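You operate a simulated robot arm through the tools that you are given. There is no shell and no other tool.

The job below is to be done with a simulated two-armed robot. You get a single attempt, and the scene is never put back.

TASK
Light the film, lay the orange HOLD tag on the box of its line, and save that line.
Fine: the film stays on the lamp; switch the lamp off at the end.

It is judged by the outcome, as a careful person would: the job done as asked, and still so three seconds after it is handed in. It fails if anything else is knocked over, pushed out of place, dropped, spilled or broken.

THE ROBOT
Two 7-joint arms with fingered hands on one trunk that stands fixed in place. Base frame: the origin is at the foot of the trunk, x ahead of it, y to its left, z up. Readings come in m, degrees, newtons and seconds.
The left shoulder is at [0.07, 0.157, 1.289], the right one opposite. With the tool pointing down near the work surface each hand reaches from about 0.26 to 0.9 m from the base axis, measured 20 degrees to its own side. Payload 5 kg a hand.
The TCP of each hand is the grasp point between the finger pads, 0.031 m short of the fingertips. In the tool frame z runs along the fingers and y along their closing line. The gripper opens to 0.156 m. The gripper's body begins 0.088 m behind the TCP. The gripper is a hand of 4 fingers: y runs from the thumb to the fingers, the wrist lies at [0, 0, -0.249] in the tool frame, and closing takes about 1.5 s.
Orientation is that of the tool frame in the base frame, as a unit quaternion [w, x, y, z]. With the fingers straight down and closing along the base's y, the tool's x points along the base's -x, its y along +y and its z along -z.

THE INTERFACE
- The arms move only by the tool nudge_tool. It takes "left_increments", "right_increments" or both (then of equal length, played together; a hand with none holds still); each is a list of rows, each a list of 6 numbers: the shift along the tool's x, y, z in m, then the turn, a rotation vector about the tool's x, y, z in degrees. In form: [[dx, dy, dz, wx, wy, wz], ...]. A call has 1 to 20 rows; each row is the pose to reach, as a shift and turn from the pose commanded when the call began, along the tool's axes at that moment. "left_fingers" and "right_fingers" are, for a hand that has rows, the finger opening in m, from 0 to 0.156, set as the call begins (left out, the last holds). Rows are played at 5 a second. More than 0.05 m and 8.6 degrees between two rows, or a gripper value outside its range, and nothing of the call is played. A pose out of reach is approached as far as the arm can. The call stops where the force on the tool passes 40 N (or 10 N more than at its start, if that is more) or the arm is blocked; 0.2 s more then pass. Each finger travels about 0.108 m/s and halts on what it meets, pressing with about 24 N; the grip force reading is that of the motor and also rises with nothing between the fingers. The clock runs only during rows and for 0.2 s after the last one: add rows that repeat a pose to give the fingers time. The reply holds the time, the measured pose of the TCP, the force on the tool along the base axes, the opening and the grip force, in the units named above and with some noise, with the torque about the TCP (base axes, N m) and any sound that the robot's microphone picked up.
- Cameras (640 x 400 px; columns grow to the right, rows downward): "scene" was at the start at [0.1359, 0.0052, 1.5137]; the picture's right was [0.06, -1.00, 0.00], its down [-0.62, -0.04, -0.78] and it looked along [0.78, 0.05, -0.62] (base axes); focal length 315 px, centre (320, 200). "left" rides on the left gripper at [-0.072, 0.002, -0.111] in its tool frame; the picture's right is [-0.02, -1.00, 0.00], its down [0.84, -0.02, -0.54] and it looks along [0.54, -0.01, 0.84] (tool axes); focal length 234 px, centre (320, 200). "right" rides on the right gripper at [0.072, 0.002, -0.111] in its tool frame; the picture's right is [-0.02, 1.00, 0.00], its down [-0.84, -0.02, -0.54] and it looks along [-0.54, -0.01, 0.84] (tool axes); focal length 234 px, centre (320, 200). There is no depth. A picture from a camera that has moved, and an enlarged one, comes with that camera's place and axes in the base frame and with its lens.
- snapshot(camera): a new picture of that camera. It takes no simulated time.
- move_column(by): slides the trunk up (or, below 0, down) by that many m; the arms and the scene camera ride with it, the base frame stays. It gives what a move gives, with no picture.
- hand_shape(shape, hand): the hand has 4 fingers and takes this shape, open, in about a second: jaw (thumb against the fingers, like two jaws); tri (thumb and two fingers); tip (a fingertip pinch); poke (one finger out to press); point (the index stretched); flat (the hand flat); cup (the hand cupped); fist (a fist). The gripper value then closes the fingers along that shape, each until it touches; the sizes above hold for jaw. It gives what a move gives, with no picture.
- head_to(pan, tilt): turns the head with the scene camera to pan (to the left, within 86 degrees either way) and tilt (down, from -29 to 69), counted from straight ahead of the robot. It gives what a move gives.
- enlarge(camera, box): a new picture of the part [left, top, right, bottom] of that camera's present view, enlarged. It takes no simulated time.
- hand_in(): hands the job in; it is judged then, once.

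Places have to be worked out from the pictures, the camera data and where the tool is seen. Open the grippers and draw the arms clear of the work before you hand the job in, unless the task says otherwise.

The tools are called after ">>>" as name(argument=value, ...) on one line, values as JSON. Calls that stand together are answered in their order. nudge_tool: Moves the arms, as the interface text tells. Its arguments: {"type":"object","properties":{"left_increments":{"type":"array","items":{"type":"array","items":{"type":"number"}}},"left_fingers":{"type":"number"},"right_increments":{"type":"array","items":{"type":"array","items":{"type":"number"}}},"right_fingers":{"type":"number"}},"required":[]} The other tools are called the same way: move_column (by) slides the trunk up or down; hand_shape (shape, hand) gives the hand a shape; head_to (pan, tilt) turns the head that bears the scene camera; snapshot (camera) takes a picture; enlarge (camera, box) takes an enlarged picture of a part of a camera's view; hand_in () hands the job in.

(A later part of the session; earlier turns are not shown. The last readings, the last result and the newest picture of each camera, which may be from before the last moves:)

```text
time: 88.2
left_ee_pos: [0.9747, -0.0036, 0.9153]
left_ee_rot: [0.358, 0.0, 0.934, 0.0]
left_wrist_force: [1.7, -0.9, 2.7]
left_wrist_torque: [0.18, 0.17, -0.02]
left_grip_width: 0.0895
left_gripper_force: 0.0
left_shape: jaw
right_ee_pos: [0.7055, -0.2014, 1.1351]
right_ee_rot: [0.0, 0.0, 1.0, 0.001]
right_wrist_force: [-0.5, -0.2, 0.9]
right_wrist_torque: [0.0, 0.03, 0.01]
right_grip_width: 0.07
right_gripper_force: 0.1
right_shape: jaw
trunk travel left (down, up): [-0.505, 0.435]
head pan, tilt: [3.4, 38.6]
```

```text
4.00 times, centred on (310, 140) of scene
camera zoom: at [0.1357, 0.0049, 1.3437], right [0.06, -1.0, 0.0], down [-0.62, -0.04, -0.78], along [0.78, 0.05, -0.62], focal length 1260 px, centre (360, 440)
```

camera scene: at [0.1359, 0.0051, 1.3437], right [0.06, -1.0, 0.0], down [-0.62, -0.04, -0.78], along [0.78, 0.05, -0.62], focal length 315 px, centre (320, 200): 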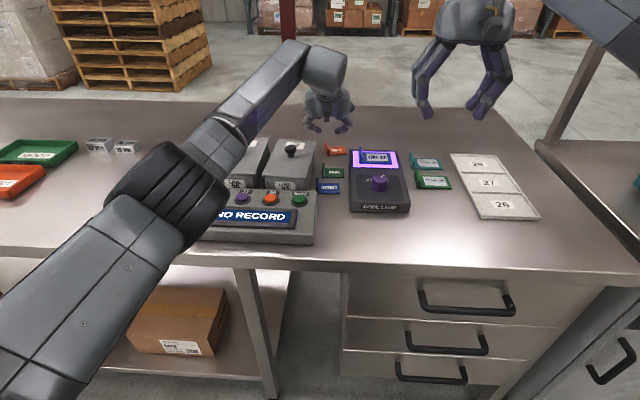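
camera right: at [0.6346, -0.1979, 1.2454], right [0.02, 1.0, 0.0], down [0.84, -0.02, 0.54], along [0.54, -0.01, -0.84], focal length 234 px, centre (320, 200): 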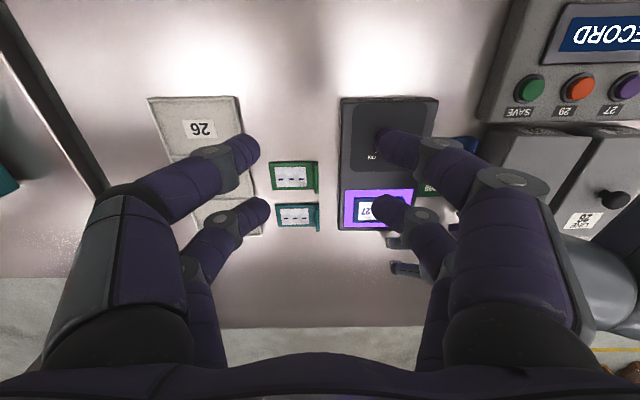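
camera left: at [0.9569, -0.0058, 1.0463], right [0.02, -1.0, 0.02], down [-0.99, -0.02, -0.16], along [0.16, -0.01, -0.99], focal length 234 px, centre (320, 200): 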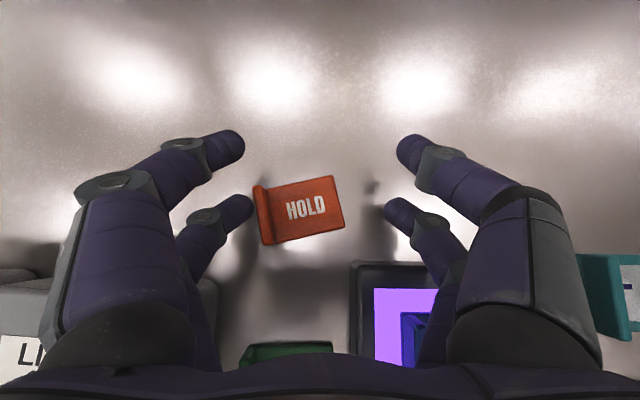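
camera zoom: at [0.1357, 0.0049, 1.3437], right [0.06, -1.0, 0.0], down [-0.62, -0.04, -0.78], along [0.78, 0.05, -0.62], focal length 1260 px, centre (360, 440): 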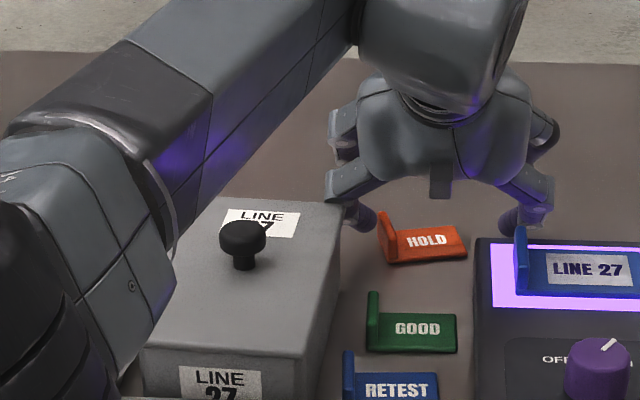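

The knuckle is lightly touching the box lid's far-right corner (~3 N). Moving −y takes it away from there, so I sweep now: 14 mm −y with 3 mm +x and 1 mm up.

>>> nudge_tool(left_increments=[[-0.0022, -0.002, 0.0005, 0, 0, 0], [-0.0029, -0.006, 0.0013, 0, 0, 0], [-0.0029, -0.01, 0.0013, 0, 0, 0], [-0.0029, -0.015, 0.0013, 0, 0, 0]])

>>> enlarge(camera="left", box=[160, 150, 440, 310])

>>> enlarge(camera="scene", box=[250, 90, 370, 190])

```text
time: 89.2
left_ee_pos: [0.9729, -0.01, 0.9144]
left_ee_rot: [0.361, -0.001, 0.933, 0.001]
left_wrist_force: [2.8, 1.1, 5.1]
left_wrist_torque: [0.33, 0.26, -0.27]
left_grip_width: 0.0899
left_gripper_force: 0.1
left_shape: jaw
left hand out of reach, approached as far as the arm can: row 1, 2, 3, 4
right_ee_pos: [0.7064, -0.1992, 1.1351]
right_ee_rot: [0.0, 0.0, 1.0, 0.0]
right_wrist_force: [0.5, 0.0, 0.9]
right_wrist_torque: [0.0, 0.04, -0.01]
right_grip_width: 0.0699
right_gripper_force: 0.1
right_shape: jaw
trunk travel left (down, up): [-0.505, 0.435]
head pan, tilt: [3.4, 38.6]
```

```text
2.29 times, centred on (300, 230) of left
camera zoom: at [0.9529, -0.0099, 1.0448], right [0.02, -1.0, 0.02], down [-0.99, -0.02, -0.16], along [0.16, -0.01, -0.99], focal length 535 px, centre (366, 131)
```

zoom: 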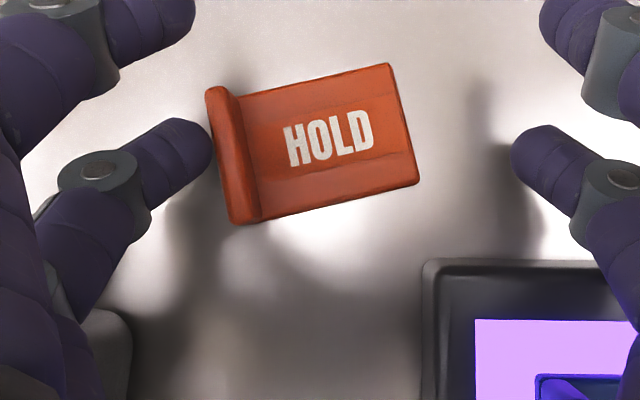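

```text
4.00 times, centred on (310, 140) of scene
camera zoom: at [0.1356, 0.0052, 1.3438], right [0.06, -1.0, 0.0], down [-0.62, -0.04, -0.78], along [0.78, 0.05, -0.62], focal length 1260 px, centre (360, 440)
```

zoom: 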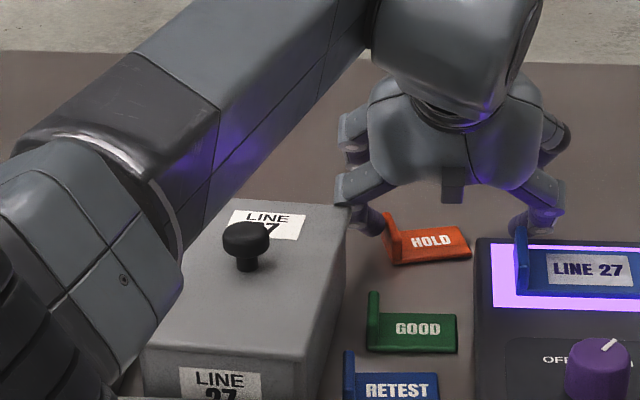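

The arm hit its reach limit and is pressing on the lid corner, which seems to have shifted a few millimetres. I'll lift straight up immediately.

>>> nudge_tool(left_increments=[[-0.0067, 0.004, -0.0074, 0, 0, 0], [-0.011, 0.007, -0.015, 0, 0, 0], [-0.0164, 0.0106, -0.0242, 0, 0, 0], [-0.0264, 0.0106, -0.036, 0, 0, 0]])

>>> enlarge(camera="scene", box=[250, 90, 370, 190])

>>> snapshot(camera="left")

```text
time: 90.2
left_ee_pos: [0.97, 0.0015, 0.96]
left_ee_rot: [0.358, 0.0, 0.934, 0.0]
left_wrist_force: [0.4, 1.0, -0.2]
left_wrist_torque: [0.02, 0.02, -0.01]
left_grip_width: 0.0897
left_gripper_force: 0.1
left_shape: jaw
right_ee_pos: [0.7045, -0.2007, 1.1351]
right_ee_rot: [-0.001, -0.001, 1.0, 0.0]
right_wrist_force: [-0.5, -0.8, 0.9]
right_wrist_torque: [0.0, 0.01, 0.01]
right_grip_width: 0.07
right_gripper_force: 0.0
right_shape: jaw
trunk travel left (down, up): [-0.505, 0.435]
head pan, tilt: [3.4, 38.6]
```

```text
4.00 times, centred on (310, 140) of scene
camera zoom: at [0.1352, 0.0047, 1.3438], right [0.06, -1.0, 0.0], down [-0.62, -0.04, -0.78], along [0.78, 0.05, -0.62], focal length 1260 px, centre (360, 440)
```

zoom: 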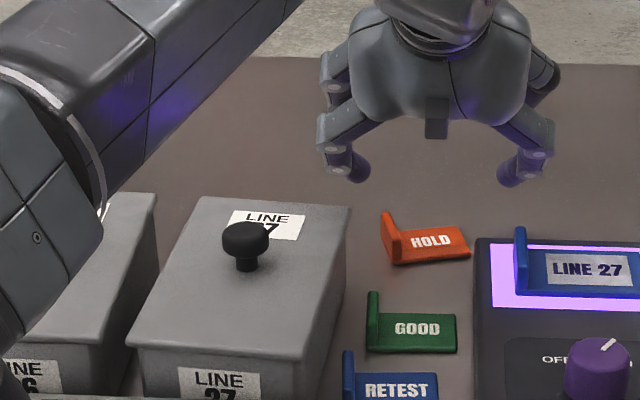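

```text
taken
camera left: at [0.9488, 0.0014, 1.0908], right [0.02, -1.0, 0.02], down [-0.99, -0.02, -0.16], along [0.16, -0.01, -0.99], focal length 234 px, centre (320, 200)
```

left: 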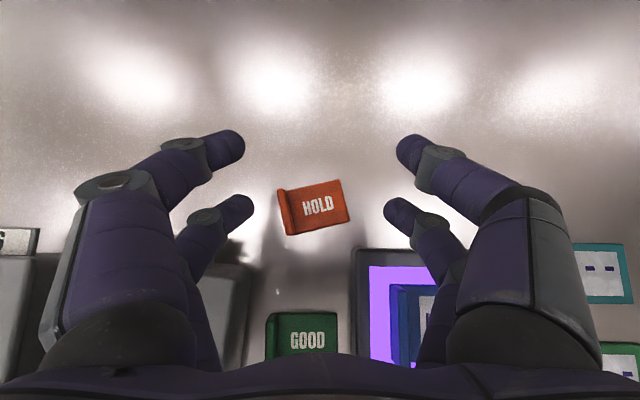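

The hand is free again. Comparing with earlier views, the LINE 27 box's far end seems to have turned a little toward −y; I'll look closely at lid versus body.

>>> enlarge(camera="scene", box=[240, 125, 350, 200])

>>> enlarge(camera="right", box=[400, 60, 640, 300])

>>> enlarge(camera="left", box=[0, 180, 320, 400])

```text
5.33 times, centred on (295, 162) of scene
camera zoom: at [0.1352, 0.0047, 1.3438], right [0.06, -1.0, 0.0], down [-0.62, -0.04, -0.78], along [0.78, 0.05, -0.62], focal length 1680 px, centre (453, 400)
```

zoom: 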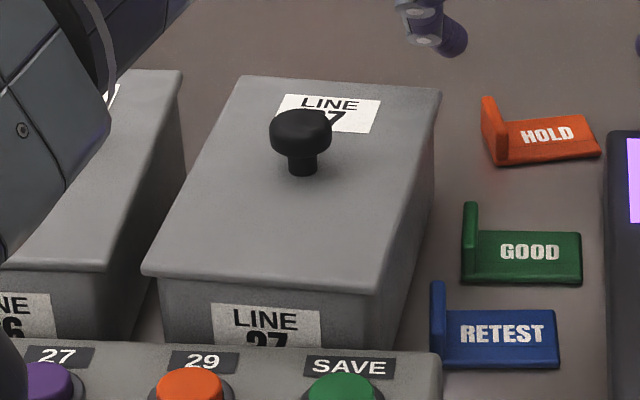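

```text
1.67 times, centred on (520, 180) of right
camera zoom: at [0.634, -0.198, 1.2457], right [0.02, 1.0, 0.0], down [0.84, -0.02, 0.55], along [0.54, -0.01, -0.84], focal length 390 px, centre (-13, 233)
```

zoom: 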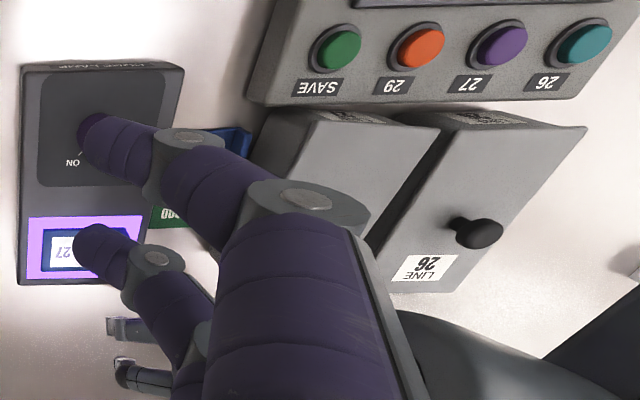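

```text
1.82 times, centred on (160, 290) of left
camera zoom: at [0.9488, 0.0014, 1.0908], right [0.02, -1.0, 0.02], down [-0.99, -0.02, -0.16], along [0.16, -0.01, -0.99], focal length 426 px, centre (611, 36)
```

zoom: 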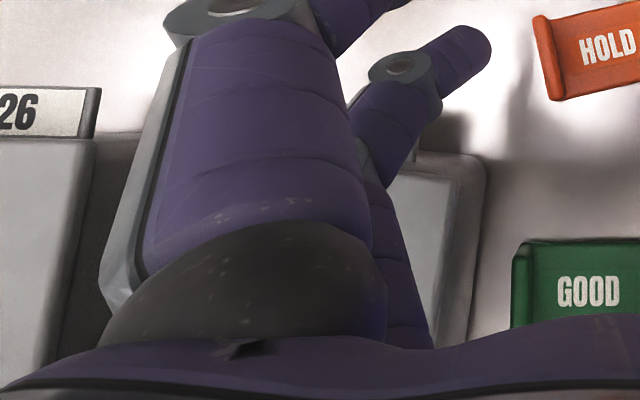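

The whole LINE 27 box has been turned about 5° (its far right corner is ~17 mm too far toward −y). I'll put it back with a gentle sideways push from the right hand; first the left hand goes up and away.

>>> nudge_tool(left_increments=[[-0.0223, 0, -0.0248, 0, 0, 0], [-0.0446, 0, -0.0495, 0, 0, 0], [-0.0669, 0.0, -0.0743, 0, 0, 0], [-0.0669, 0.03, -0.1, 0, 0, 0], [-0.0569, 0.06, -0.13, 0, 0, 0], [-0.0469, 0.09, -0.16, 0, 0, 0], [-0.0319, 0.12, -0.19, 0, 0, 0], [-0.0169, 0.15, -0.22, 0, 0, 0], [-0.0008, 0.18, -0.25, 0, 0, 0], [-0.0008, 0.18, -0.25, 0, 0, 0]])

>>> snapshot(camera="scene")

>>> enlarge(camera="scene", box=[200, 120, 360, 210])

```text
time: 92.4
left_ee_pos: [0.8027, 0.1807, 1.1441]
left_ee_rot: [0.357, 0.001, 0.934, 0.0]
left_wrist_force: [0.3, -0.1, -0.5]
left_wrist_torque: [0.07, -0.01, 0.04]
left_grip_width: 0.0899
left_gripper_force: 0.0
left_shape: jaw
right_ee_pos: [0.7076, -0.2019, 1.1332]
right_ee_rot: [-0.001, -0.001, 1.0, 0.002]
right_wrist_force: [0.8, -0.8, -0.1]
right_wrist_torque: [-0.02, 0.01, 0.01]
right_grip_width: 0.0696
right_gripper_force: 0.0
right_shape: jaw
trunk travel left (down, up): [-0.505, 0.435]
head pan, tilt: [3.4, 38.6]
```

```text
taken
camera scene: at [0.1368, 0.0037, 1.3436], right [0.06, -1.0, 0.0], down [-0.62, -0.04, -0.78], along [0.78, 0.05, -0.62], focal length 315 px, centre (320, 200)
```

scene: 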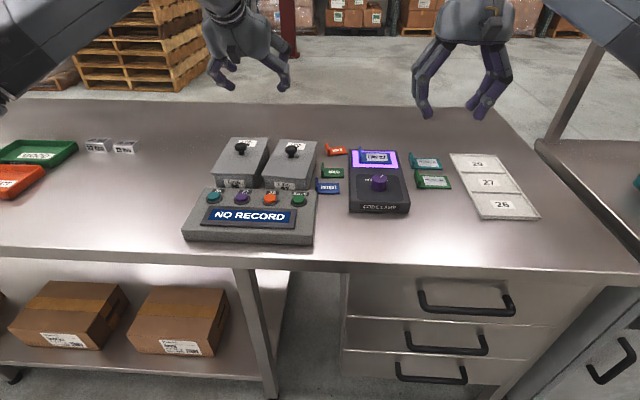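

```text
4.00 times, centred on (280, 165) of scene
camera zoom: at [0.1368, 0.0037, 1.3436], right [0.06, -1.0, 0.0], down [-0.62, -0.04, -0.78], along [0.78, 0.05, -0.62], focal length 1260 px, centre (480, 340)
```

zoom: 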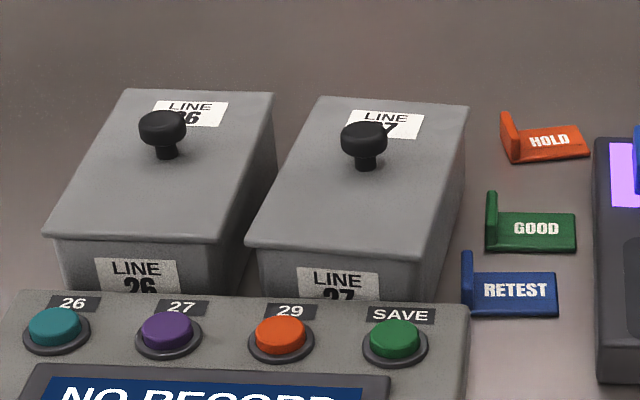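

Box 26 is unmoved; only box 27 is turned. Bringing the right hand (closed, tilted 40°) above the free spot beside box 27's far right side.

>>> nudge_tool(right_increments=[[-0.026, 0.026, 0.01, 0, -6, 0], [-0.052, 0.052, 0.02, 0, -12, 0], [-0.078, 0.078, 0.03, 0, -18, 0], [-0.104, 0.104, 0.045, 0, -24, 0], [-0.13, 0.13, 0.06, 0, -30, 0], [-0.156, 0.156, 0.08, 0, -36, 0], [-0.182, 0.182, 0.1, 0, -40, 0], [-0.2084, 0.206, 0.125, 0, -40, 0], [-0.2084, 0.206, 0.125, 0, -40, 0]], right_fingers=0.0)

>>> snapshot(camera="right")

```text
time: 94.4
left_ee_pos: [0.8031, 0.1795, 1.1453]
left_ee_rot: [0.359, 0.001, 0.933, 0.0]
left_wrist_force: [0.0, -0.5, 0.2]
left_wrist_torque: [0.03, -0.01, 0.0]
left_grip_width: 0.0899
left_gripper_force: 0.1
left_shape: jaw
right_ee_pos: [0.9157, 0.0021, 1.0073]
right_ee_rot: [0.342, -0.001, 0.94, 0.002]
right_wrist_force: [-0.1, -0.6, 0.1]
right_wrist_torque: [0.06, -0.01, 0.05]
right_grip_width: 0.0
right_gripper_force: 24.0
right_shape: jaw
trunk travel left (down, up): [-0.505, 0.435]
head pan, tilt: [3.4, 38.6]
```

```text
taken
camera right: at [0.7886, 0.0055, 1.0473], right [0.02, 1.0, 0.02], down [0.29, -0.02, 0.96], along [0.96, -0.01, -0.29], focal length 234 px, centre (320, 200)
```

right: 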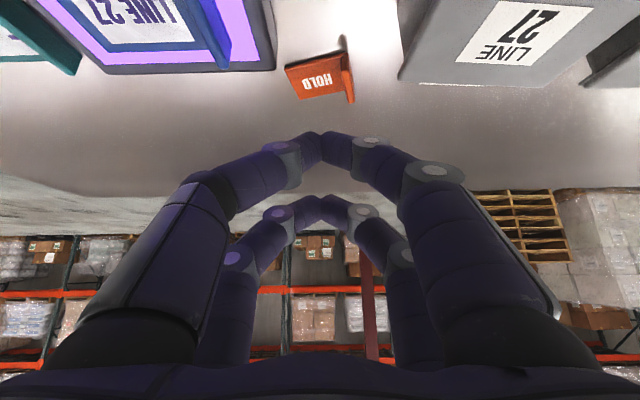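

Descending in two stages beside the box (first to z≈0.945).

>>> nudge_tool(right_increments=[[0.01, 0.0005, 0.0119, 0, 0, 0], [0.02, 0.001, 0.0238, 0, 0, 0], [0.03, 0.0015, 0.0357, 0, 0, 0], [0.0399, 0.002, 0.0475, 0, 0, 0], [0.0399, 0.002, 0.0475, 0, 0, 0]])

>>> snapshot(camera="right")

>>> enlarge(camera="scene", box=[250, 100, 390, 210])

```text
time: 95.6
left_ee_pos: [0.8031, 0.1816, 1.144]
left_ee_rot: [0.358, 0.001, 0.934, -0.001]
left_wrist_force: [-0.1, -0.2, -0.7]
left_wrist_torque: [-0.02, 0.0, 0.03]
left_grip_width: 0.0899
left_gripper_force: 0.0
left_shape: jaw
right_ee_pos: [0.9145, 0.0075, 0.9482]
right_ee_rot: [0.342, -0.002, 0.94, 0.0]
right_wrist_force: [0.4, 0.0, 0.7]
right_wrist_torque: [0.0, -0.02, 0.0]
right_grip_width: 0.0
right_gripper_force: 23.6
right_shape: jaw
trunk travel left (down, up): [-0.505, 0.435]
head pan, tilt: [3.4, 38.6]
```

```text
taken
camera right: at [0.7878, 0.0095, 0.9865], right [0.02, 1.0, 0.02], down [0.29, -0.02, 0.96], along [0.96, -0.01, -0.29], focal length 234 px, centre (320, 200)
```

right: 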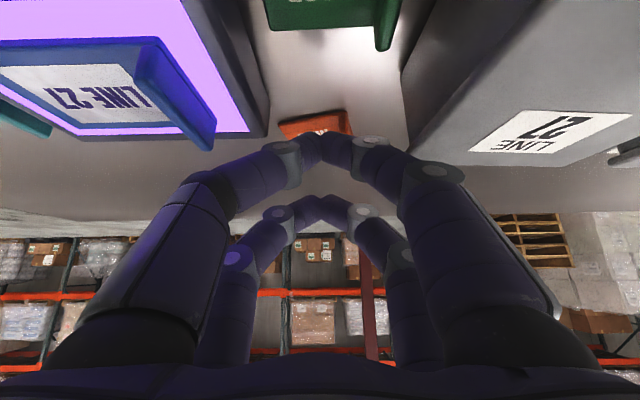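

```text
3.64 times, centred on (320, 155) of scene
camera zoom: at [0.1357, 0.0054, 1.3437], right [0.06, -1.0, 0.0], down [-0.62, -0.04, -0.78], along [0.78, 0.05, -0.62], focal length 1145 px, centre (320, 364)
```

zoom: 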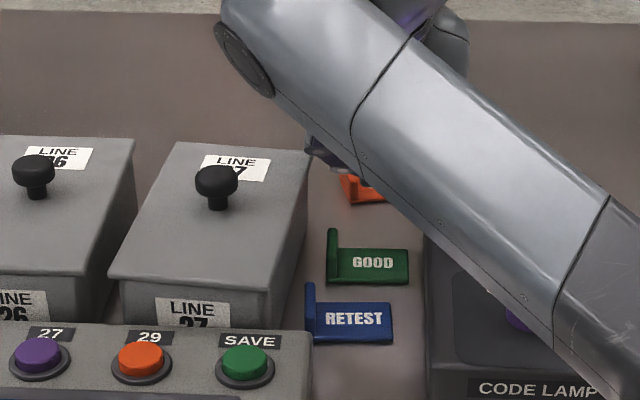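

I'll shift 4 mm toward −y for clearance and lower to z≈0.92, watching the force.

>>> nudge_tool(right_increments=[[0.0, -0.004, 0.0, 0, 0, 0], [0.006, -0.004, 0.0071, 0, 0, 0], [0.012, -0.004, 0.0143, 0, 0, 0], [0.018, -0.004, 0.0214, 0, 0, 0], [0.018, -0.004, 0.0214, 0, 0, 0]])

>>> snapshot(camera="right")

>>> enlarge(camera="scene", box=[250, 100, 390, 210])

```text
time: 96.8
left_ee_pos: [0.8035, 0.1816, 1.1437]
left_ee_rot: [0.359, 0.0, 0.933, 0.0]
left_wrist_force: [0.2, -0.4, 0.0]
left_wrist_torque: [0.01, -0.01, 0.02]
left_grip_width: 0.0896
left_gripper_force: 0.1
left_shape: jaw
right_ee_pos: [0.9132, 0.0032, 0.9201]
right_ee_rot: [0.343, -0.001, 0.939, 0.0]
right_wrist_force: [0.0, -0.2, 0.4]
right_wrist_torque: [0.03, 0.0, 0.0]
right_grip_width: 0.0002
right_gripper_force: 24.2
right_shape: jaw
trunk travel left (down, up): [-0.505, 0.435]
head pan, tilt: [3.4, 38.6]
```

```text
taken
camera right: at [0.7875, 0.0058, 0.9582], right [0.02, 1.0, 0.02], down [0.29, -0.02, 0.96], along [0.96, -0.01, -0.29], focal length 234 px, centre (320, 200)
```

right: 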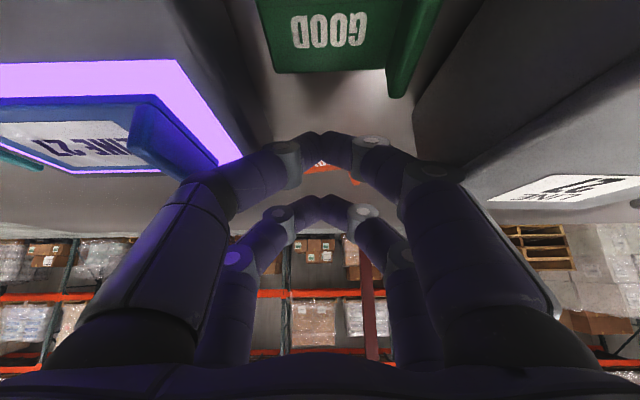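

```text
3.64 times, centred on (320, 155) of scene
camera zoom: at [0.1358, 0.0053, 1.3437], right [0.06, -1.0, 0.0], down [-0.62, -0.04, -0.78], along [0.78, 0.05, -0.62], focal length 1145 px, centre (320, 364)
```

zoom: 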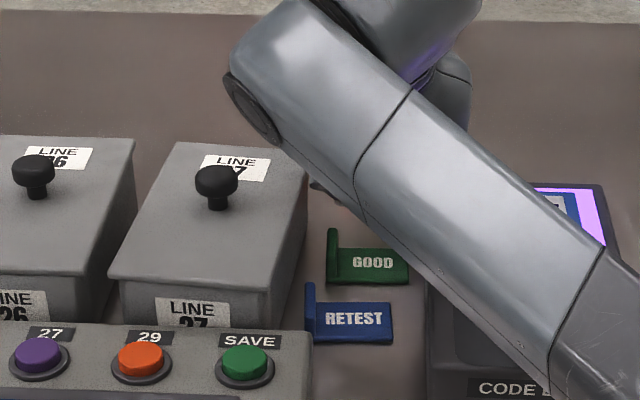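

No contact. Now a slow push of 9 mm in +y against the box's right side.

>>> nudge_tool(right_increments=[[0, 0.002, 0, 0, 0, 0], [0, 0.004, 0, 0, 0, 0], [0, 0.006, 0, 0, 0, 0], [0, 0.0075, 0, 0, 0, 0], [0, 0.009, 0, 0, 0, 0]])

>>> enlarge(camera="scene", box=[250, 100, 390, 210])

```text
time: 98.0
left_ee_pos: [0.8026, 0.1806, 1.1434]
left_ee_rot: [0.358, 0.0, 0.934, 0.0]
left_wrist_force: [0.2, -0.1, 0.6]
left_wrist_torque: [-0.01, 0.0, 0.0]
left_grip_width: 0.09
left_gripper_force: 0.0
left_shape: jaw
right_ee_pos: [0.9137, 0.0122, 0.9192]
right_ee_rot: [0.342, -0.001, 0.94, 0.0]
right_wrist_force: [0.6, -1.5, 1.7]
right_wrist_torque: [0.09, 0.05, 0.06]
right_grip_width: 0.0002
right_gripper_force: 23.4
right_shape: jaw
trunk travel left (down, up): [-0.505, 0.435]
head pan, tilt: [3.4, 38.6]
heard: snap
```

```text
3.64 times, centred on (320, 155) of scene
camera zoom: at [0.1358, 0.0051, 1.3438], right [0.06, -1.0, 0.0], down [-0.62, -0.04, -0.78], along [0.78, 0.05, -0.62], focal length 1145 px, centre (320, 364)
```

zoom: 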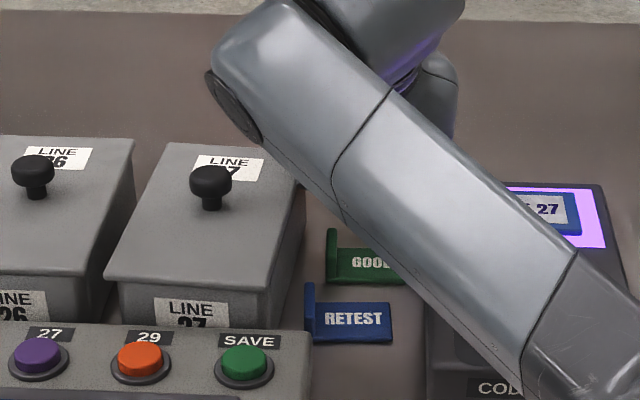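

The box is turning back (label moved ~6 px of the ~21 needed). Continuing another 8 mm.

>>> nudge_tool(right_increments=[[0, 0.002, 0, 0, 0, 0], [0, 0.004, 0, 0, 0, 0], [0, 0.006, 0, 0, 0, 0], [0, 0.008, 0, 0, 0, 0]])

>>> enlarge(camera="scene", box=[250, 100, 390, 210])

```text
time: 99.0
left_ee_pos: [0.8029, 0.181, 1.1445]
left_ee_rot: [0.358, -0.001, 0.934, 0.0]
left_wrist_force: [0.2, -0.6, 0.9]
left_wrist_torque: [-0.01, -0.02, 0.0]
left_grip_width: 0.09
left_gripper_force: 0.1
left_shape: jaw
right_ee_pos: [0.9138, 0.0201, 0.9191]
right_ee_rot: [0.342, -0.001, 0.94, 0.0]
right_wrist_force: [-0.1, -1.0, 0.3]
right_wrist_torque: [0.03, 0.04, 0.04]
right_grip_width: 0.0001
right_gripper_force: 24.1
right_shape: jaw
trunk travel left (down, up): [-0.505, 0.435]
head pan, tilt: [3.4, 38.6]
```

```text
3.64 times, centred on (320, 155) of scene
camera zoom: at [0.1358, 0.0052, 1.3437], right [0.06, -1.0, 0.0], down [-0.62, -0.04, -0.78], along [0.78, 0.05, -0.62], focal length 1145 px, centre (320, 364)
```

zoom: 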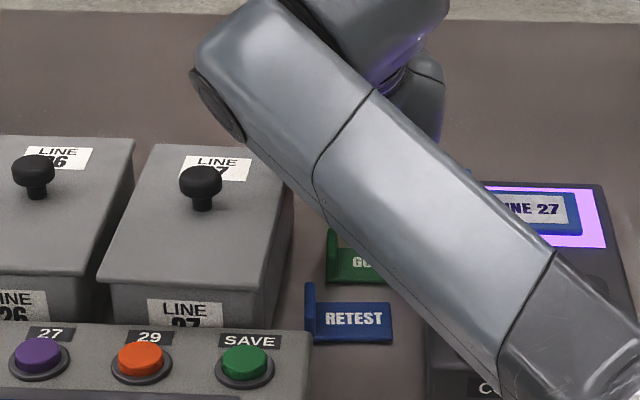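

The box is nearly back. I'll withdraw the right hand (first −y, then up) and take the exact same view as before for a pixel-by-pixel comparison.

>>> nudge_tool(right_increments=[[0, -0.006, 0, 0, 0, 0], [0, -0.014, 0, 0, 0, 0], [-0.0193, -0.014, -0.023, 0, 0, 0], [-0.0386, -0.014, -0.046, 0, 0, 0], [-0.058, -0.02, -0.069, 0, 0, 0], [-0.06, -0.06, -0.09, 0, 0, 0], [-0.05, -0.1, -0.115, 0, 0, 0], [-0.04, -0.14, -0.14, 0, 0, 0], [-0.03, -0.18, -0.165, 0, 0, 0]])

>>> enlarge(camera="scene", box=[200, 110, 420, 250])

>>> snapshot(camera="left")

```text
time: 101.0
left_ee_pos: [0.8024, 0.179, 1.1447]
left_ee_rot: [0.358, 0.0, 0.934, 0.0]
left_wrist_force: [1.3, -0.6, 0.3]
left_wrist_torque: [0.01, 0.0, 0.0]
left_grip_width: 0.0898
left_gripper_force: 0.1
left_shape: jaw
right_ee_pos: [0.8301, -0.1599, 1.0683]
right_ee_rot: [0.342, -0.001, 0.94, 0.001]
right_wrist_force: [0.6, 0.3, -0.8]
right_wrist_torque: [0.01, -0.03, 0.04]
right_grip_width: 0.0
right_gripper_force: 24.4
right_shape: jaw
trunk travel left (down, up): [-0.505, 0.435]
head pan, tilt: [3.4, 38.6]
heard: snap
```

```text
2.86 times, centred on (310, 180) of scene
camera zoom: at [0.135, 0.0033, 1.3438], right [0.06, -1.0, 0.0], down [-0.62, -0.04, -0.78], along [0.78, 0.05, -0.62], focal length 900 px, centre (349, 257)
```

zoom: 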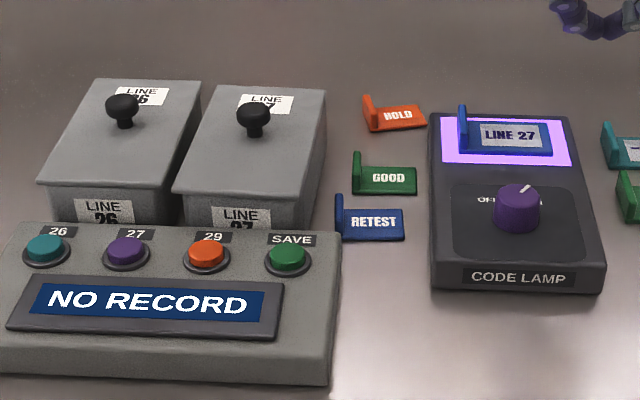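

```text
taken
camera left: at [0.7814, 0.1795, 1.2766], right [0.02, -1.0, 0.01], down [-0.99, -0.02, -0.16], along [0.16, -0.01, -0.99], focal length 234 px, centre (320, 200)
```

left: 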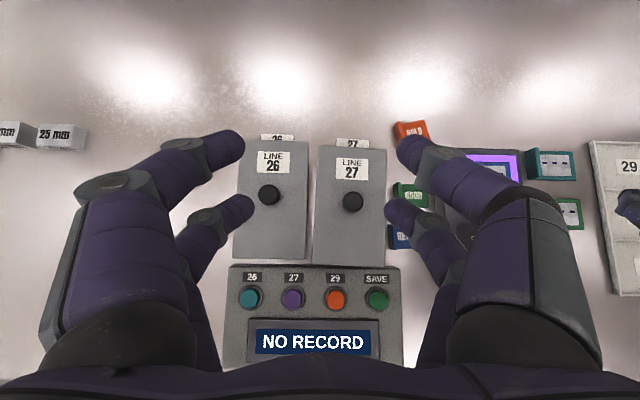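

Let me zoom the left (top-down) view to measure both boxes' alignment properly.

>>> enlarge(camera="left", box=[210, 120, 430, 280])

>>> enlarge(camera="scene", box=[205, 125, 345, 215])

```text
2.50 times, centred on (320, 200) of left
camera zoom: at [0.7814, 0.1795, 1.2766], right [0.02, -1.0, 0.01], down [-0.99, -0.02, -0.16], along [0.16, -0.01, -0.99], focal length 585 px, centre (320, 200)
```

zoom: 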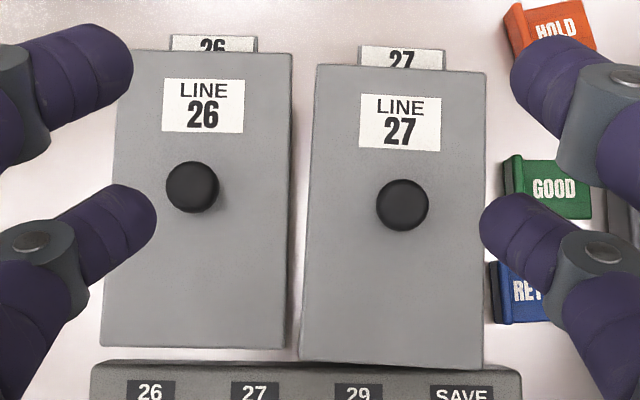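

```text
4.44 times, centred on (275, 170) of scene
camera zoom: at [0.135, 0.0033, 1.3438], right [0.06, -1.0, 0.0], down [-0.62, -0.04, -0.78], along [0.78, 0.05, -0.62], focal length 1400 px, centre (520, 333)
```

zoom: 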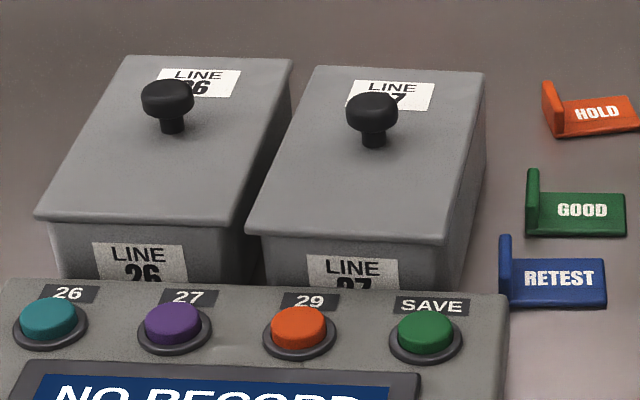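

The box is now nearly parallel (≈1.8° off) but sits ~10 mm too close to the panel; lid top is z≈0.917 and its knob at (0.834, 0.130, 0.943). I'll nudge it back +x by pushing the knob gently with the closed left hand, so I bring that hand vertical behind the knob, still high.

>>> nudge_tool(left_increments=[[0.014, -0.008, 0.009, 0, 7, 0], [0.028, -0.016, 0.018, 0, 14, 0], [0.042, -0.025, 0.026, 0, 21, 0], [0.056, -0.033, 0.035, 0, 28, 0], [0.07, -0.041, 0.044, 0, 35, 0], [0.0837, -0.049, 0.0525, 0, 42, 0], [0.0837, -0.049, 0.0525, 0, 42, 0]], left_fingers=0.0)

>>> snapshot(camera="left")

>>> snapshot(camera="scene")

```text
time: 102.6
left_ee_pos: [0.7764, 0.1319, 1.0501]
left_ee_rot: [-0.001, 0.001, 1.0, 0.0]
left_wrist_force: [-0.2, 0.5, 0.0]
left_wrist_torque: [-0.02, -0.01, 0.0]
left_grip_width: 0.0002
left_gripper_force: 24.3
left_shape: jaw
right_ee_pos: [0.8306, -0.159, 1.068]
right_ee_rot: [0.342, -0.001, 0.94, 0.0]
right_wrist_force: [-0.1, 0.3, -0.5]
right_wrist_torque: [0.01, -0.02, 0.0]
right_grip_width: 0.0
right_gripper_force: 24.1
right_shape: jaw
trunk travel left (down, up): [-0.505, 0.435]
head pan, tilt: [3.4, 38.6]
```

```text
taken
camera left: at [0.8485, 0.1331, 1.1613], right [0.02, -1.0, 0.0], down [-0.84, -0.02, 0.55], along [-0.55, -0.01, -0.84], focal length 234 px, centre (320, 200)
```

left: 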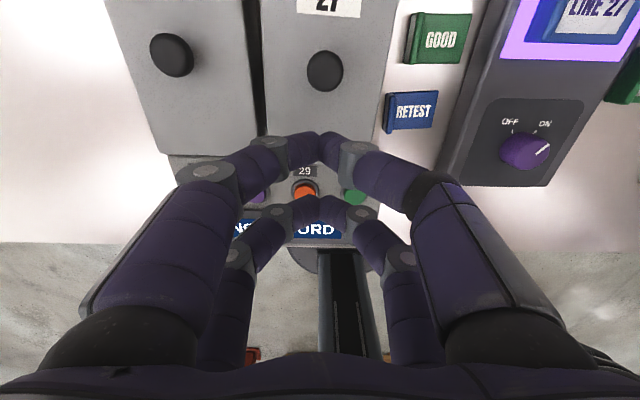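

```text
taken
camera scene: at [0.1352, 0.0059, 1.3438], right [0.06, -1.0, 0.0], down [-0.62, -0.04, -0.78], along [0.78, 0.05, -0.62], focal length 315 px, centre (320, 200)
```

scene: 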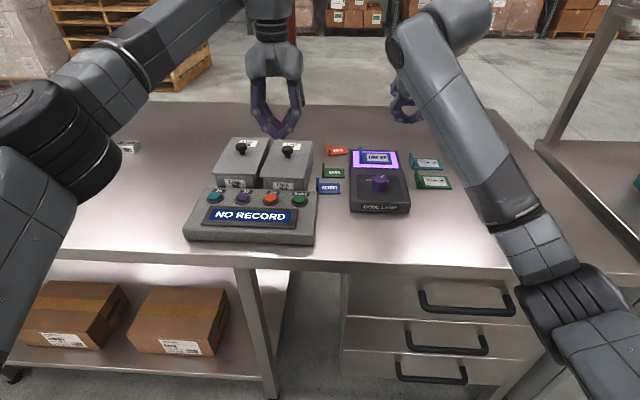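

The knob is right ahead (0.835, 0.129). Descending behind it to TCP z≈0.966 (tips ~17 mm above the lid).

>>> nudge_tool(left_increments=[[0.001, -0.001, 0.028, 0, 0, 0], [0.002, -0.003, 0.056, 0, 0, 0], [0.002, -0.003, 0.076, 0, 0, 0], [0.002, -0.003, 0.0845, 0, 0, 0], [0.002, -0.003, 0.0845, 0, 0, 0]])

>>> snapshot(camera="left")

>>> enlarge(camera="scene", box=[210, 100, 350, 200])

```text
time: 103.8
left_ee_pos: [0.7749, 0.1283, 0.9653]
left_ee_rot: [0.0, 0.0, 1.0, 0.0]
left_wrist_force: [-0.2, -0.6, 0.4]
left_wrist_torque: [-0.01, 0.0, 0.0]
left_grip_width: 0.0
left_gripper_force: 24.4
left_shape: jaw
right_ee_pos: [0.8318, -0.16, 1.0671]
right_ee_rot: [0.341, -0.001, 0.94, 0.0]
right_wrist_force: [-0.1, 0.3, 0.1]
right_wrist_torque: [0.01, 0.0, -0.01]
right_grip_width: 0.0
right_gripper_force: 24.3
right_shape: jaw
trunk travel left (down, up): [-0.505, 0.435]
head pan, tilt: [3.4, 38.6]
```

```text
taken
camera left: at [0.8468, 0.1299, 1.077], right [0.02, -1.0, 0.0], down [-0.84, -0.02, 0.54], along [-0.54, -0.01, -0.84], focal length 234 px, centre (320, 200)
```

left: 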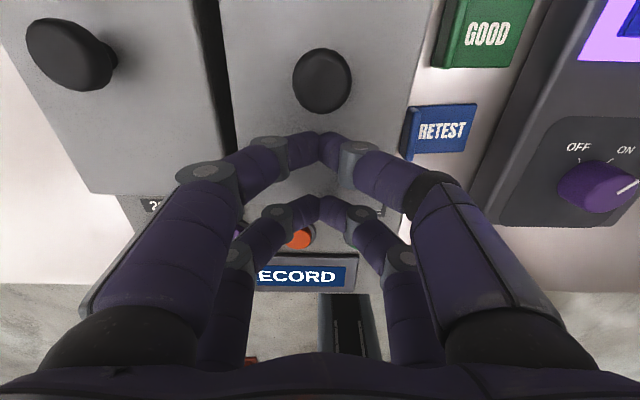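

```text
4.00 times, centred on (280, 150) of scene
camera zoom: at [0.1358, 0.005, 1.3437], right [0.06, -1.0, 0.0], down [-0.62, -0.04, -0.78], along [0.78, 0.05, -0.62], focal length 1260 px, centre (480, 400)
```

zoom: 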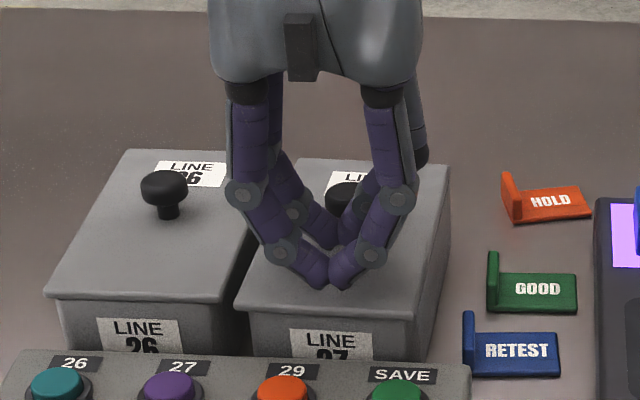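

Aligned with the knob. Pushing +x: 12 mm to make contact, then ~10 mm of travel.

>>> nudge_tool(left_increments=[[-0.005, 0, 0, 0, 0, 0], [-0.01, 0, 0, 0, 0, 0], [-0.013, 0, 0, 0, 0, 0], [-0.016, 0, 0, 0, 0, 0], [-0.019, 0, 0, 0, 0, 0], [-0.022, 0, 0, 0, 0, 0]])

>>> enlarge(camera="left", box=[180, 20, 460, 220])

>>> enlarge(camera="scene", box=[210, 100, 350, 200])

```text
time: 105.2
left_ee_pos: [0.7975, 0.1285, 0.9652]
left_ee_rot: [0.0, 0.001, 1.0, 0.0]
left_wrist_force: [-2.1, -0.2, 0.2]
left_wrist_torque: [-0.01, 0.01, -0.02]
left_grip_width: 0.0
left_gripper_force: 24.3
left_shape: jaw
right_ee_pos: [0.8313, -0.16, 1.0673]
right_ee_rot: [0.342, 0.0, 0.94, 0.0]
right_wrist_force: [0.3, -0.1, -0.1]
right_wrist_torque: [0.0, 0.01, 0.02]
right_grip_width: 0.0001
right_gripper_force: 24.1
right_shape: jaw
trunk travel left (down, up): [-0.505, 0.435]
head pan, tilt: [3.4, 38.6]
heard: snap
```

```text
2.00 times, centred on (320, 120) of left
camera zoom: at [0.8684, 0.1294, 1.0771], right [0.02, -1.0, 0.0], down [-0.84, -0.02, 0.54], along [-0.54, -0.01, -0.84], focal length 468 px, centre (320, 360)
```

zoom: 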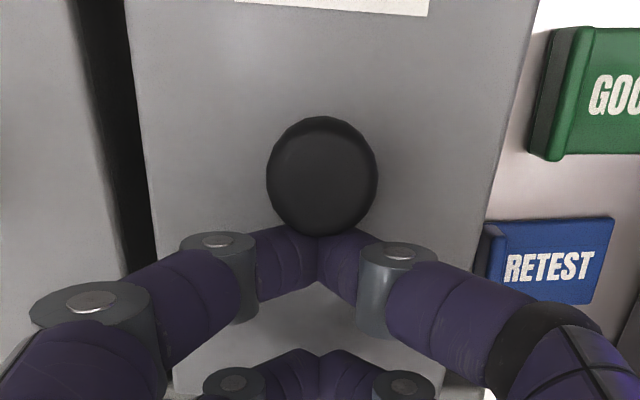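

```text
4.00 times, centred on (280, 150) of scene
camera zoom: at [0.1358, 0.005, 1.3437], right [0.06, -1.0, 0.0], down [-0.62, -0.04, -0.78], along [0.78, 0.05, -0.62], focal length 1260 px, centre (480, 400)
```

zoom: 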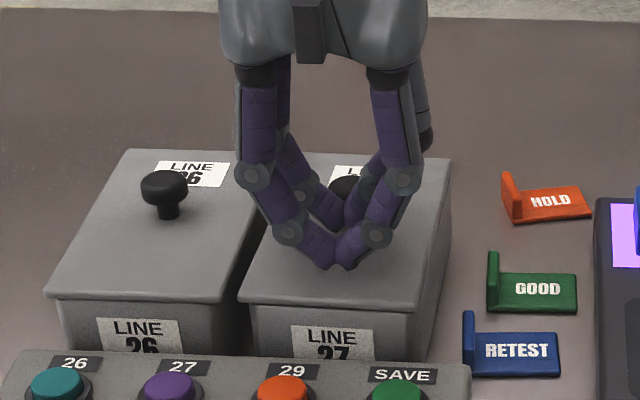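

The box is back to its original spot within a few millimetres. I withdraw the left hand (−x, then up and to the left).

>>> nudge_tool(left_increments=[[0.006, 0, 0, 0, 0, 0], [0.012, 0, 0, 0, 0, 0], [0.012, 0, -0.04, 0, 0, 0], [0.012, 0, -0.08, 0, 0, 0], [0.012, 0.01, -0.12, 0, 0, 0], [0.02, 0.05, -0.14, 0, 0, 0], [0.03, 0.09, -0.15, 0, 0, 0], [0.04, 0.13, -0.15, 0, 0, 0]])

>>> enlarge(camera="scene", box=[200, 110, 420, 250])

```text
time: 107.0
left_ee_pos: [0.7558, 0.2616, 1.1133]
left_ee_rot: [0.0, 0.0, 1.0, -0.001]
left_wrist_force: [-0.9, 0.4, 0.0]
left_wrist_torque: [-0.02, 0.0, -0.04]
left_grip_width: 0.0
left_gripper_force: 23.9
left_shape: jaw
right_ee_pos: [0.8308, -0.1588, 1.0683]
right_ee_rot: [0.342, -0.001, 0.94, -0.001]
right_wrist_force: [-1.3, 1.0, 0.3]
right_wrist_torque: [-0.03, 0.01, -0.05]
right_grip_width: 0.0
right_gripper_force: 23.9
right_shape: jaw
trunk travel left (down, up): [-0.505, 0.435]
head pan, tilt: [3.4, 38.6]
heard: snap
```

```text
2.86 times, centred on (310, 180) of scene
camera zoom: at [0.1353, 0.0077, 1.3438], right [0.06, -1.0, 0.0], down [-0.62, -0.04, -0.78], along [0.78, 0.04, -0.62], focal length 900 px, centre (349, 257)
```

zoom: 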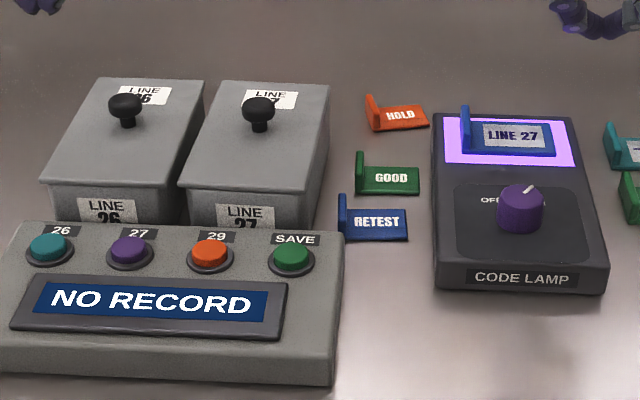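

The box matches its earlier place closely. Now the right hand, fully open, will hook the tab's outer side: moving to above (0.978, −0.037).

>>> nudge_tool(right_increments=[[-0.012, 0.02, 0.024, 0, 0, 0], [-0.024, 0.04, 0.048, 0, 0, 0], [-0.036, 0.06, 0.072, 0, -1, 0], [-0.048, 0.08, 0.097, 0, -1, 0], [-0.06, 0.1, 0.122, 0, -2, 0], [-0.0689, 0.122, 0.1466, 0, -2, 0], [-0.0689, 0.122, 0.1466, 0, -2, 0]], right_fingers=0.156)

>>> snapshot(camera="right")

>>> enlarge(camera="scene", box=[250, 70, 430, 200])

```text
time: 108.6
left_ee_pos: [0.7565, 0.2579, 1.1131]
left_ee_rot: [0.0, 0.0, 1.0, 0.0]
left_wrist_force: [0.6, -0.1, -0.5]
left_wrist_torque: [0.03, -0.02, -0.01]
left_grip_width: 0.0
left_gripper_force: 23.6
left_shape: jaw
right_ee_pos: [0.9775, -0.0397, 0.9994]
right_ee_rot: [0.359, -0.001, 0.934, 0.001]
right_wrist_force: [-0.9, -0.6, -0.5]
right_wrist_torque: [0.01, -0.02, 0.05]
right_grip_width: 0.1558
right_gripper_force: 0.1
right_shape: jaw
trunk travel left (down, up): [-0.505, 0.435]
head pan, tilt: [3.4, 38.6]
```

```text
taken
camera right: at [0.8499, -0.0372, 1.0323], right [0.02, 1.0, 0.02], down [0.26, -0.02, 0.97], along [0.97, -0.01, -0.26], focal length 234 px, centre (320, 200)
```

right: 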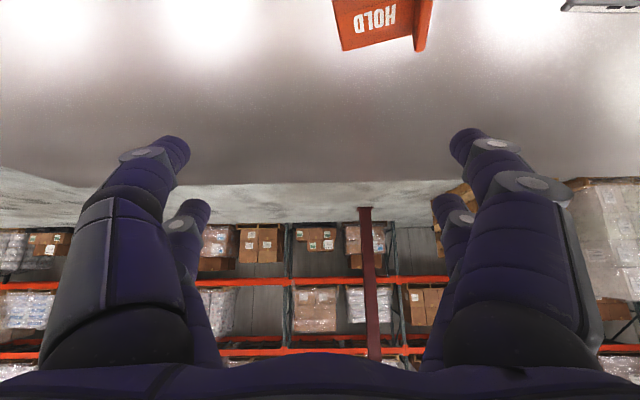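

```text
3.08 times, centred on (340, 135) of scene
camera zoom: at [0.1357, 0.0041, 1.3437], right [0.06, -1.0, 0.0], down [-0.62, -0.04, -0.78], along [0.78, 0.05, -0.62], focal length 969 px, centre (258, 400)
```

zoom: 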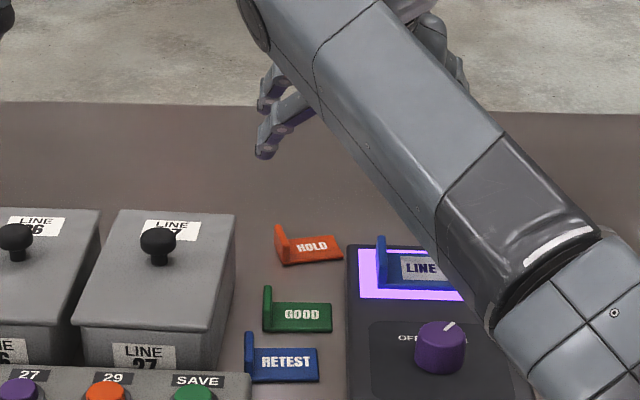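

The tab's outer face is at y≈0.037–0.040; the +y tip will pass at y≈0.041–0.043. Descending to z≈0.935 first.

>>> nudge_tool(right_increments=[[0.0107, 0.002, 0.0119, 0, 0, 0], [0.0214, 0.002, 0.0238, 0, 0, 0], [0.0321, 0.002, 0.0357, 0, 0, 0], [0.0428, 0.002, 0.0476, 0, 0, 0], [0.0428, 0.002, 0.0476, 0, 0, 0]])

>>> snapshot(camera="right")

>>> enlarge(camera="scene", box=[280, 90, 380, 170])

```text
time: 109.8
left_ee_pos: [0.7546, 0.259, 1.1134]
left_ee_rot: [0.0, 0.0, 1.0, 0.0]
left_wrist_force: [0.5, -0.7, -0.9]
left_wrist_torque: [0.0, -0.03, -0.01]
left_grip_width: 0.0001
left_gripper_force: 24.0
left_shape: jaw
right_ee_pos: [0.9779, -0.0351, 0.9348]
right_ee_rot: [0.358, -0.002, 0.934, 0.001]
right_wrist_force: [-0.1, 0.5, -0.9]
right_wrist_torque: [0.0, 0.01, -0.07]
right_grip_width: 0.156
right_gripper_force: 0.0
right_shape: jaw
trunk travel left (down, up): [-0.505, 0.435]
head pan, tilt: [3.4, 38.6]
```

```text
taken
camera right: at [0.8494, -0.0319, 0.9679], right [0.02, 1.0, 0.02], down [0.26, -0.02, 0.97], along [0.97, -0.01, -0.26], focal length 234 px, centre (320, 200)
```

right: 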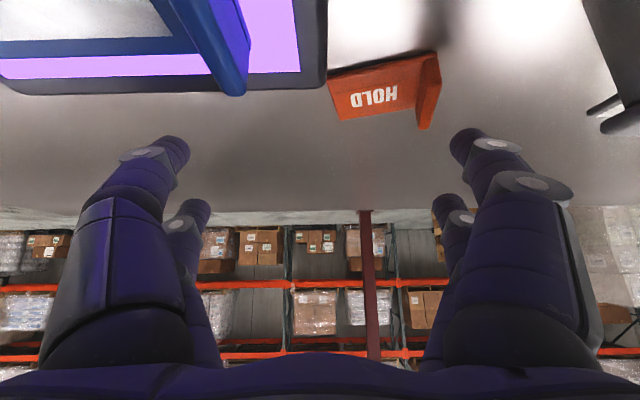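

```text
5.00 times, centred on (330, 130) of scene
camera zoom: at [0.1356, 0.0054, 1.3438], right [0.06, -1.0, 0.0], down [-0.62, -0.04, -0.78], along [0.78, 0.05, -0.62], focal length 1575 px, centre (270, 550)
```

zoom: 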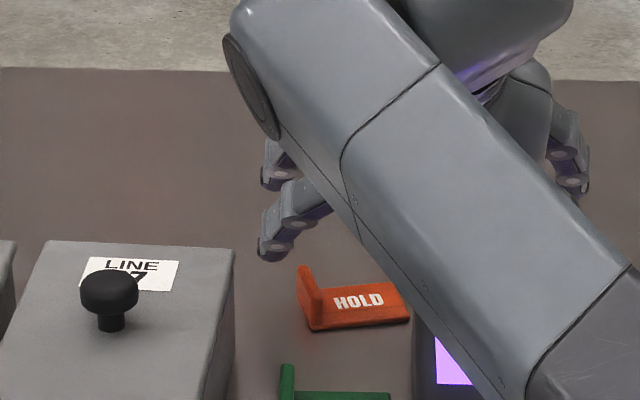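

The fingertip is beside the tab with room. Lowering 22 mm to z≈0.913.

>>> nudge_tool(right_increments=[[0.0049, 0, 0.0054, 0, 0, 0], [0.0098, 0, 0.0109, 0, 0, 0], [0.0147, 0, 0.0163, 0, 0, 0], [0.0147, 0, 0.0163, 0, 0, 0]])

>>> snapshot(camera="right")

>>> enlarge(camera="scene", box=[280, 90, 380, 170])

```text
time: 110.8
left_ee_pos: [0.7557, 0.2594, 1.1111]
left_ee_rot: [0.0, 0.0, 1.0, 0.0]
left_wrist_force: [0.0, 0.5, -0.2]
left_wrist_torque: [0.0, 0.02, 0.01]
left_grip_width: 0.0
left_gripper_force: 24.3
left_shape: jaw
right_ee_pos: [0.9766, -0.0357, 0.9107]
right_ee_rot: [0.359, -0.001, 0.933, 0.001]
right_wrist_force: [0.6, 0.1, -1.3]
right_wrist_torque: [-0.01, 0.03, 0.03]
right_grip_width: 0.156
right_gripper_force: 0.1
right_shape: jaw
trunk travel left (down, up): [-0.505, 0.435]
head pan, tilt: [3.4, 38.6]
```

```text
taken
camera right: at [0.8489, -0.0328, 0.9453], right [0.02, 1.0, 0.02], down [0.26, -0.02, 0.97], along [0.97, -0.01, -0.26], focal length 234 px, centre (320, 200)
```

right: 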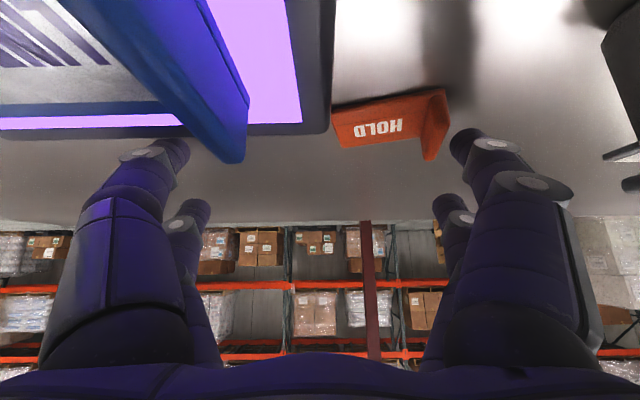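

```text
5.00 times, centred on (330, 130) of scene
camera zoom: at [0.1358, 0.0054, 1.3437], right [0.06, -1.0, 0.0], down [-0.62, -0.04, -0.78], along [0.78, 0.05, -0.62], focal length 1575 px, centre (270, 550)
```

zoom: 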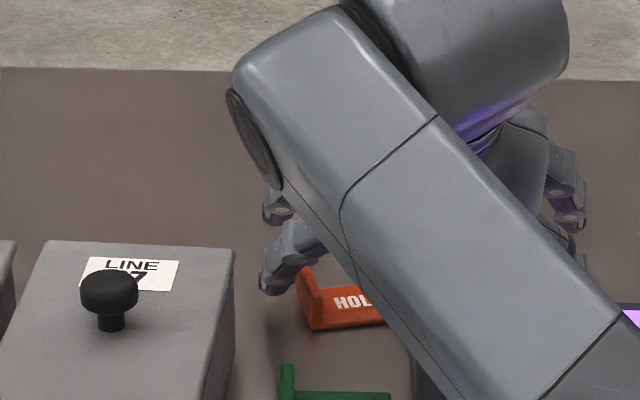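

The wrist camera housing will pass near the film's tab, so I'll reduce tilt by 4° (raising the housing ~9 mm) before sweeping. First the rotation and a 10 mm sweep.

>>> nudge_tool(right_increments=[[0, 0, 0, 0, 2, 0], [0, 0, 0, 0, 4, 0], [0, -0.003, 0, 0, 4, 0], [0, -0.006, 0, 0, 4, 0], [0, -0.01, 0, 0, 4, 0]])

>>> snapshot(camera="right")

```text
time: 112.0
left_ee_pos: [0.7562, 0.2595, 1.1115]
left_ee_rot: [0.0, 0.0, 1.0, 0.001]
left_wrist_force: [-0.2, -0.7, -0.2]
left_wrist_torque: [0.04, -0.02, 0.03]
left_grip_width: 0.0
left_gripper_force: 23.8
left_shape: jaw
right_ee_pos: [0.9777, -0.0451, 0.9109]
right_ee_rot: [0.326, -0.001, 0.945, 0.0]
right_wrist_force: [0.9, 0.1, -0.4]
right_wrist_torque: [0.01, 0.02, 0.03]
right_grip_width: 0.156
right_gripper_force: 0.1
right_shape: jaw
trunk travel left (down, up): [-0.505, 0.435]
head pan, tilt: [3.4, 38.6]
```

```text
taken
camera right: at [0.8526, -0.0431, 0.954], right [0.02, 1.0, 0.01], down [0.33, -0.02, 0.95], along [0.95, -0.01, -0.33], focal length 234 px, centre (320, 200)
```

right: 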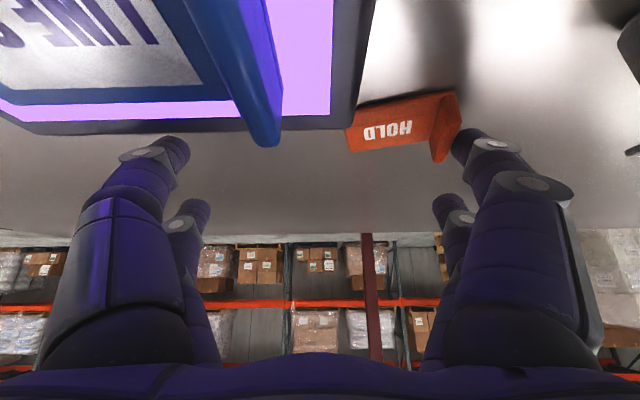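

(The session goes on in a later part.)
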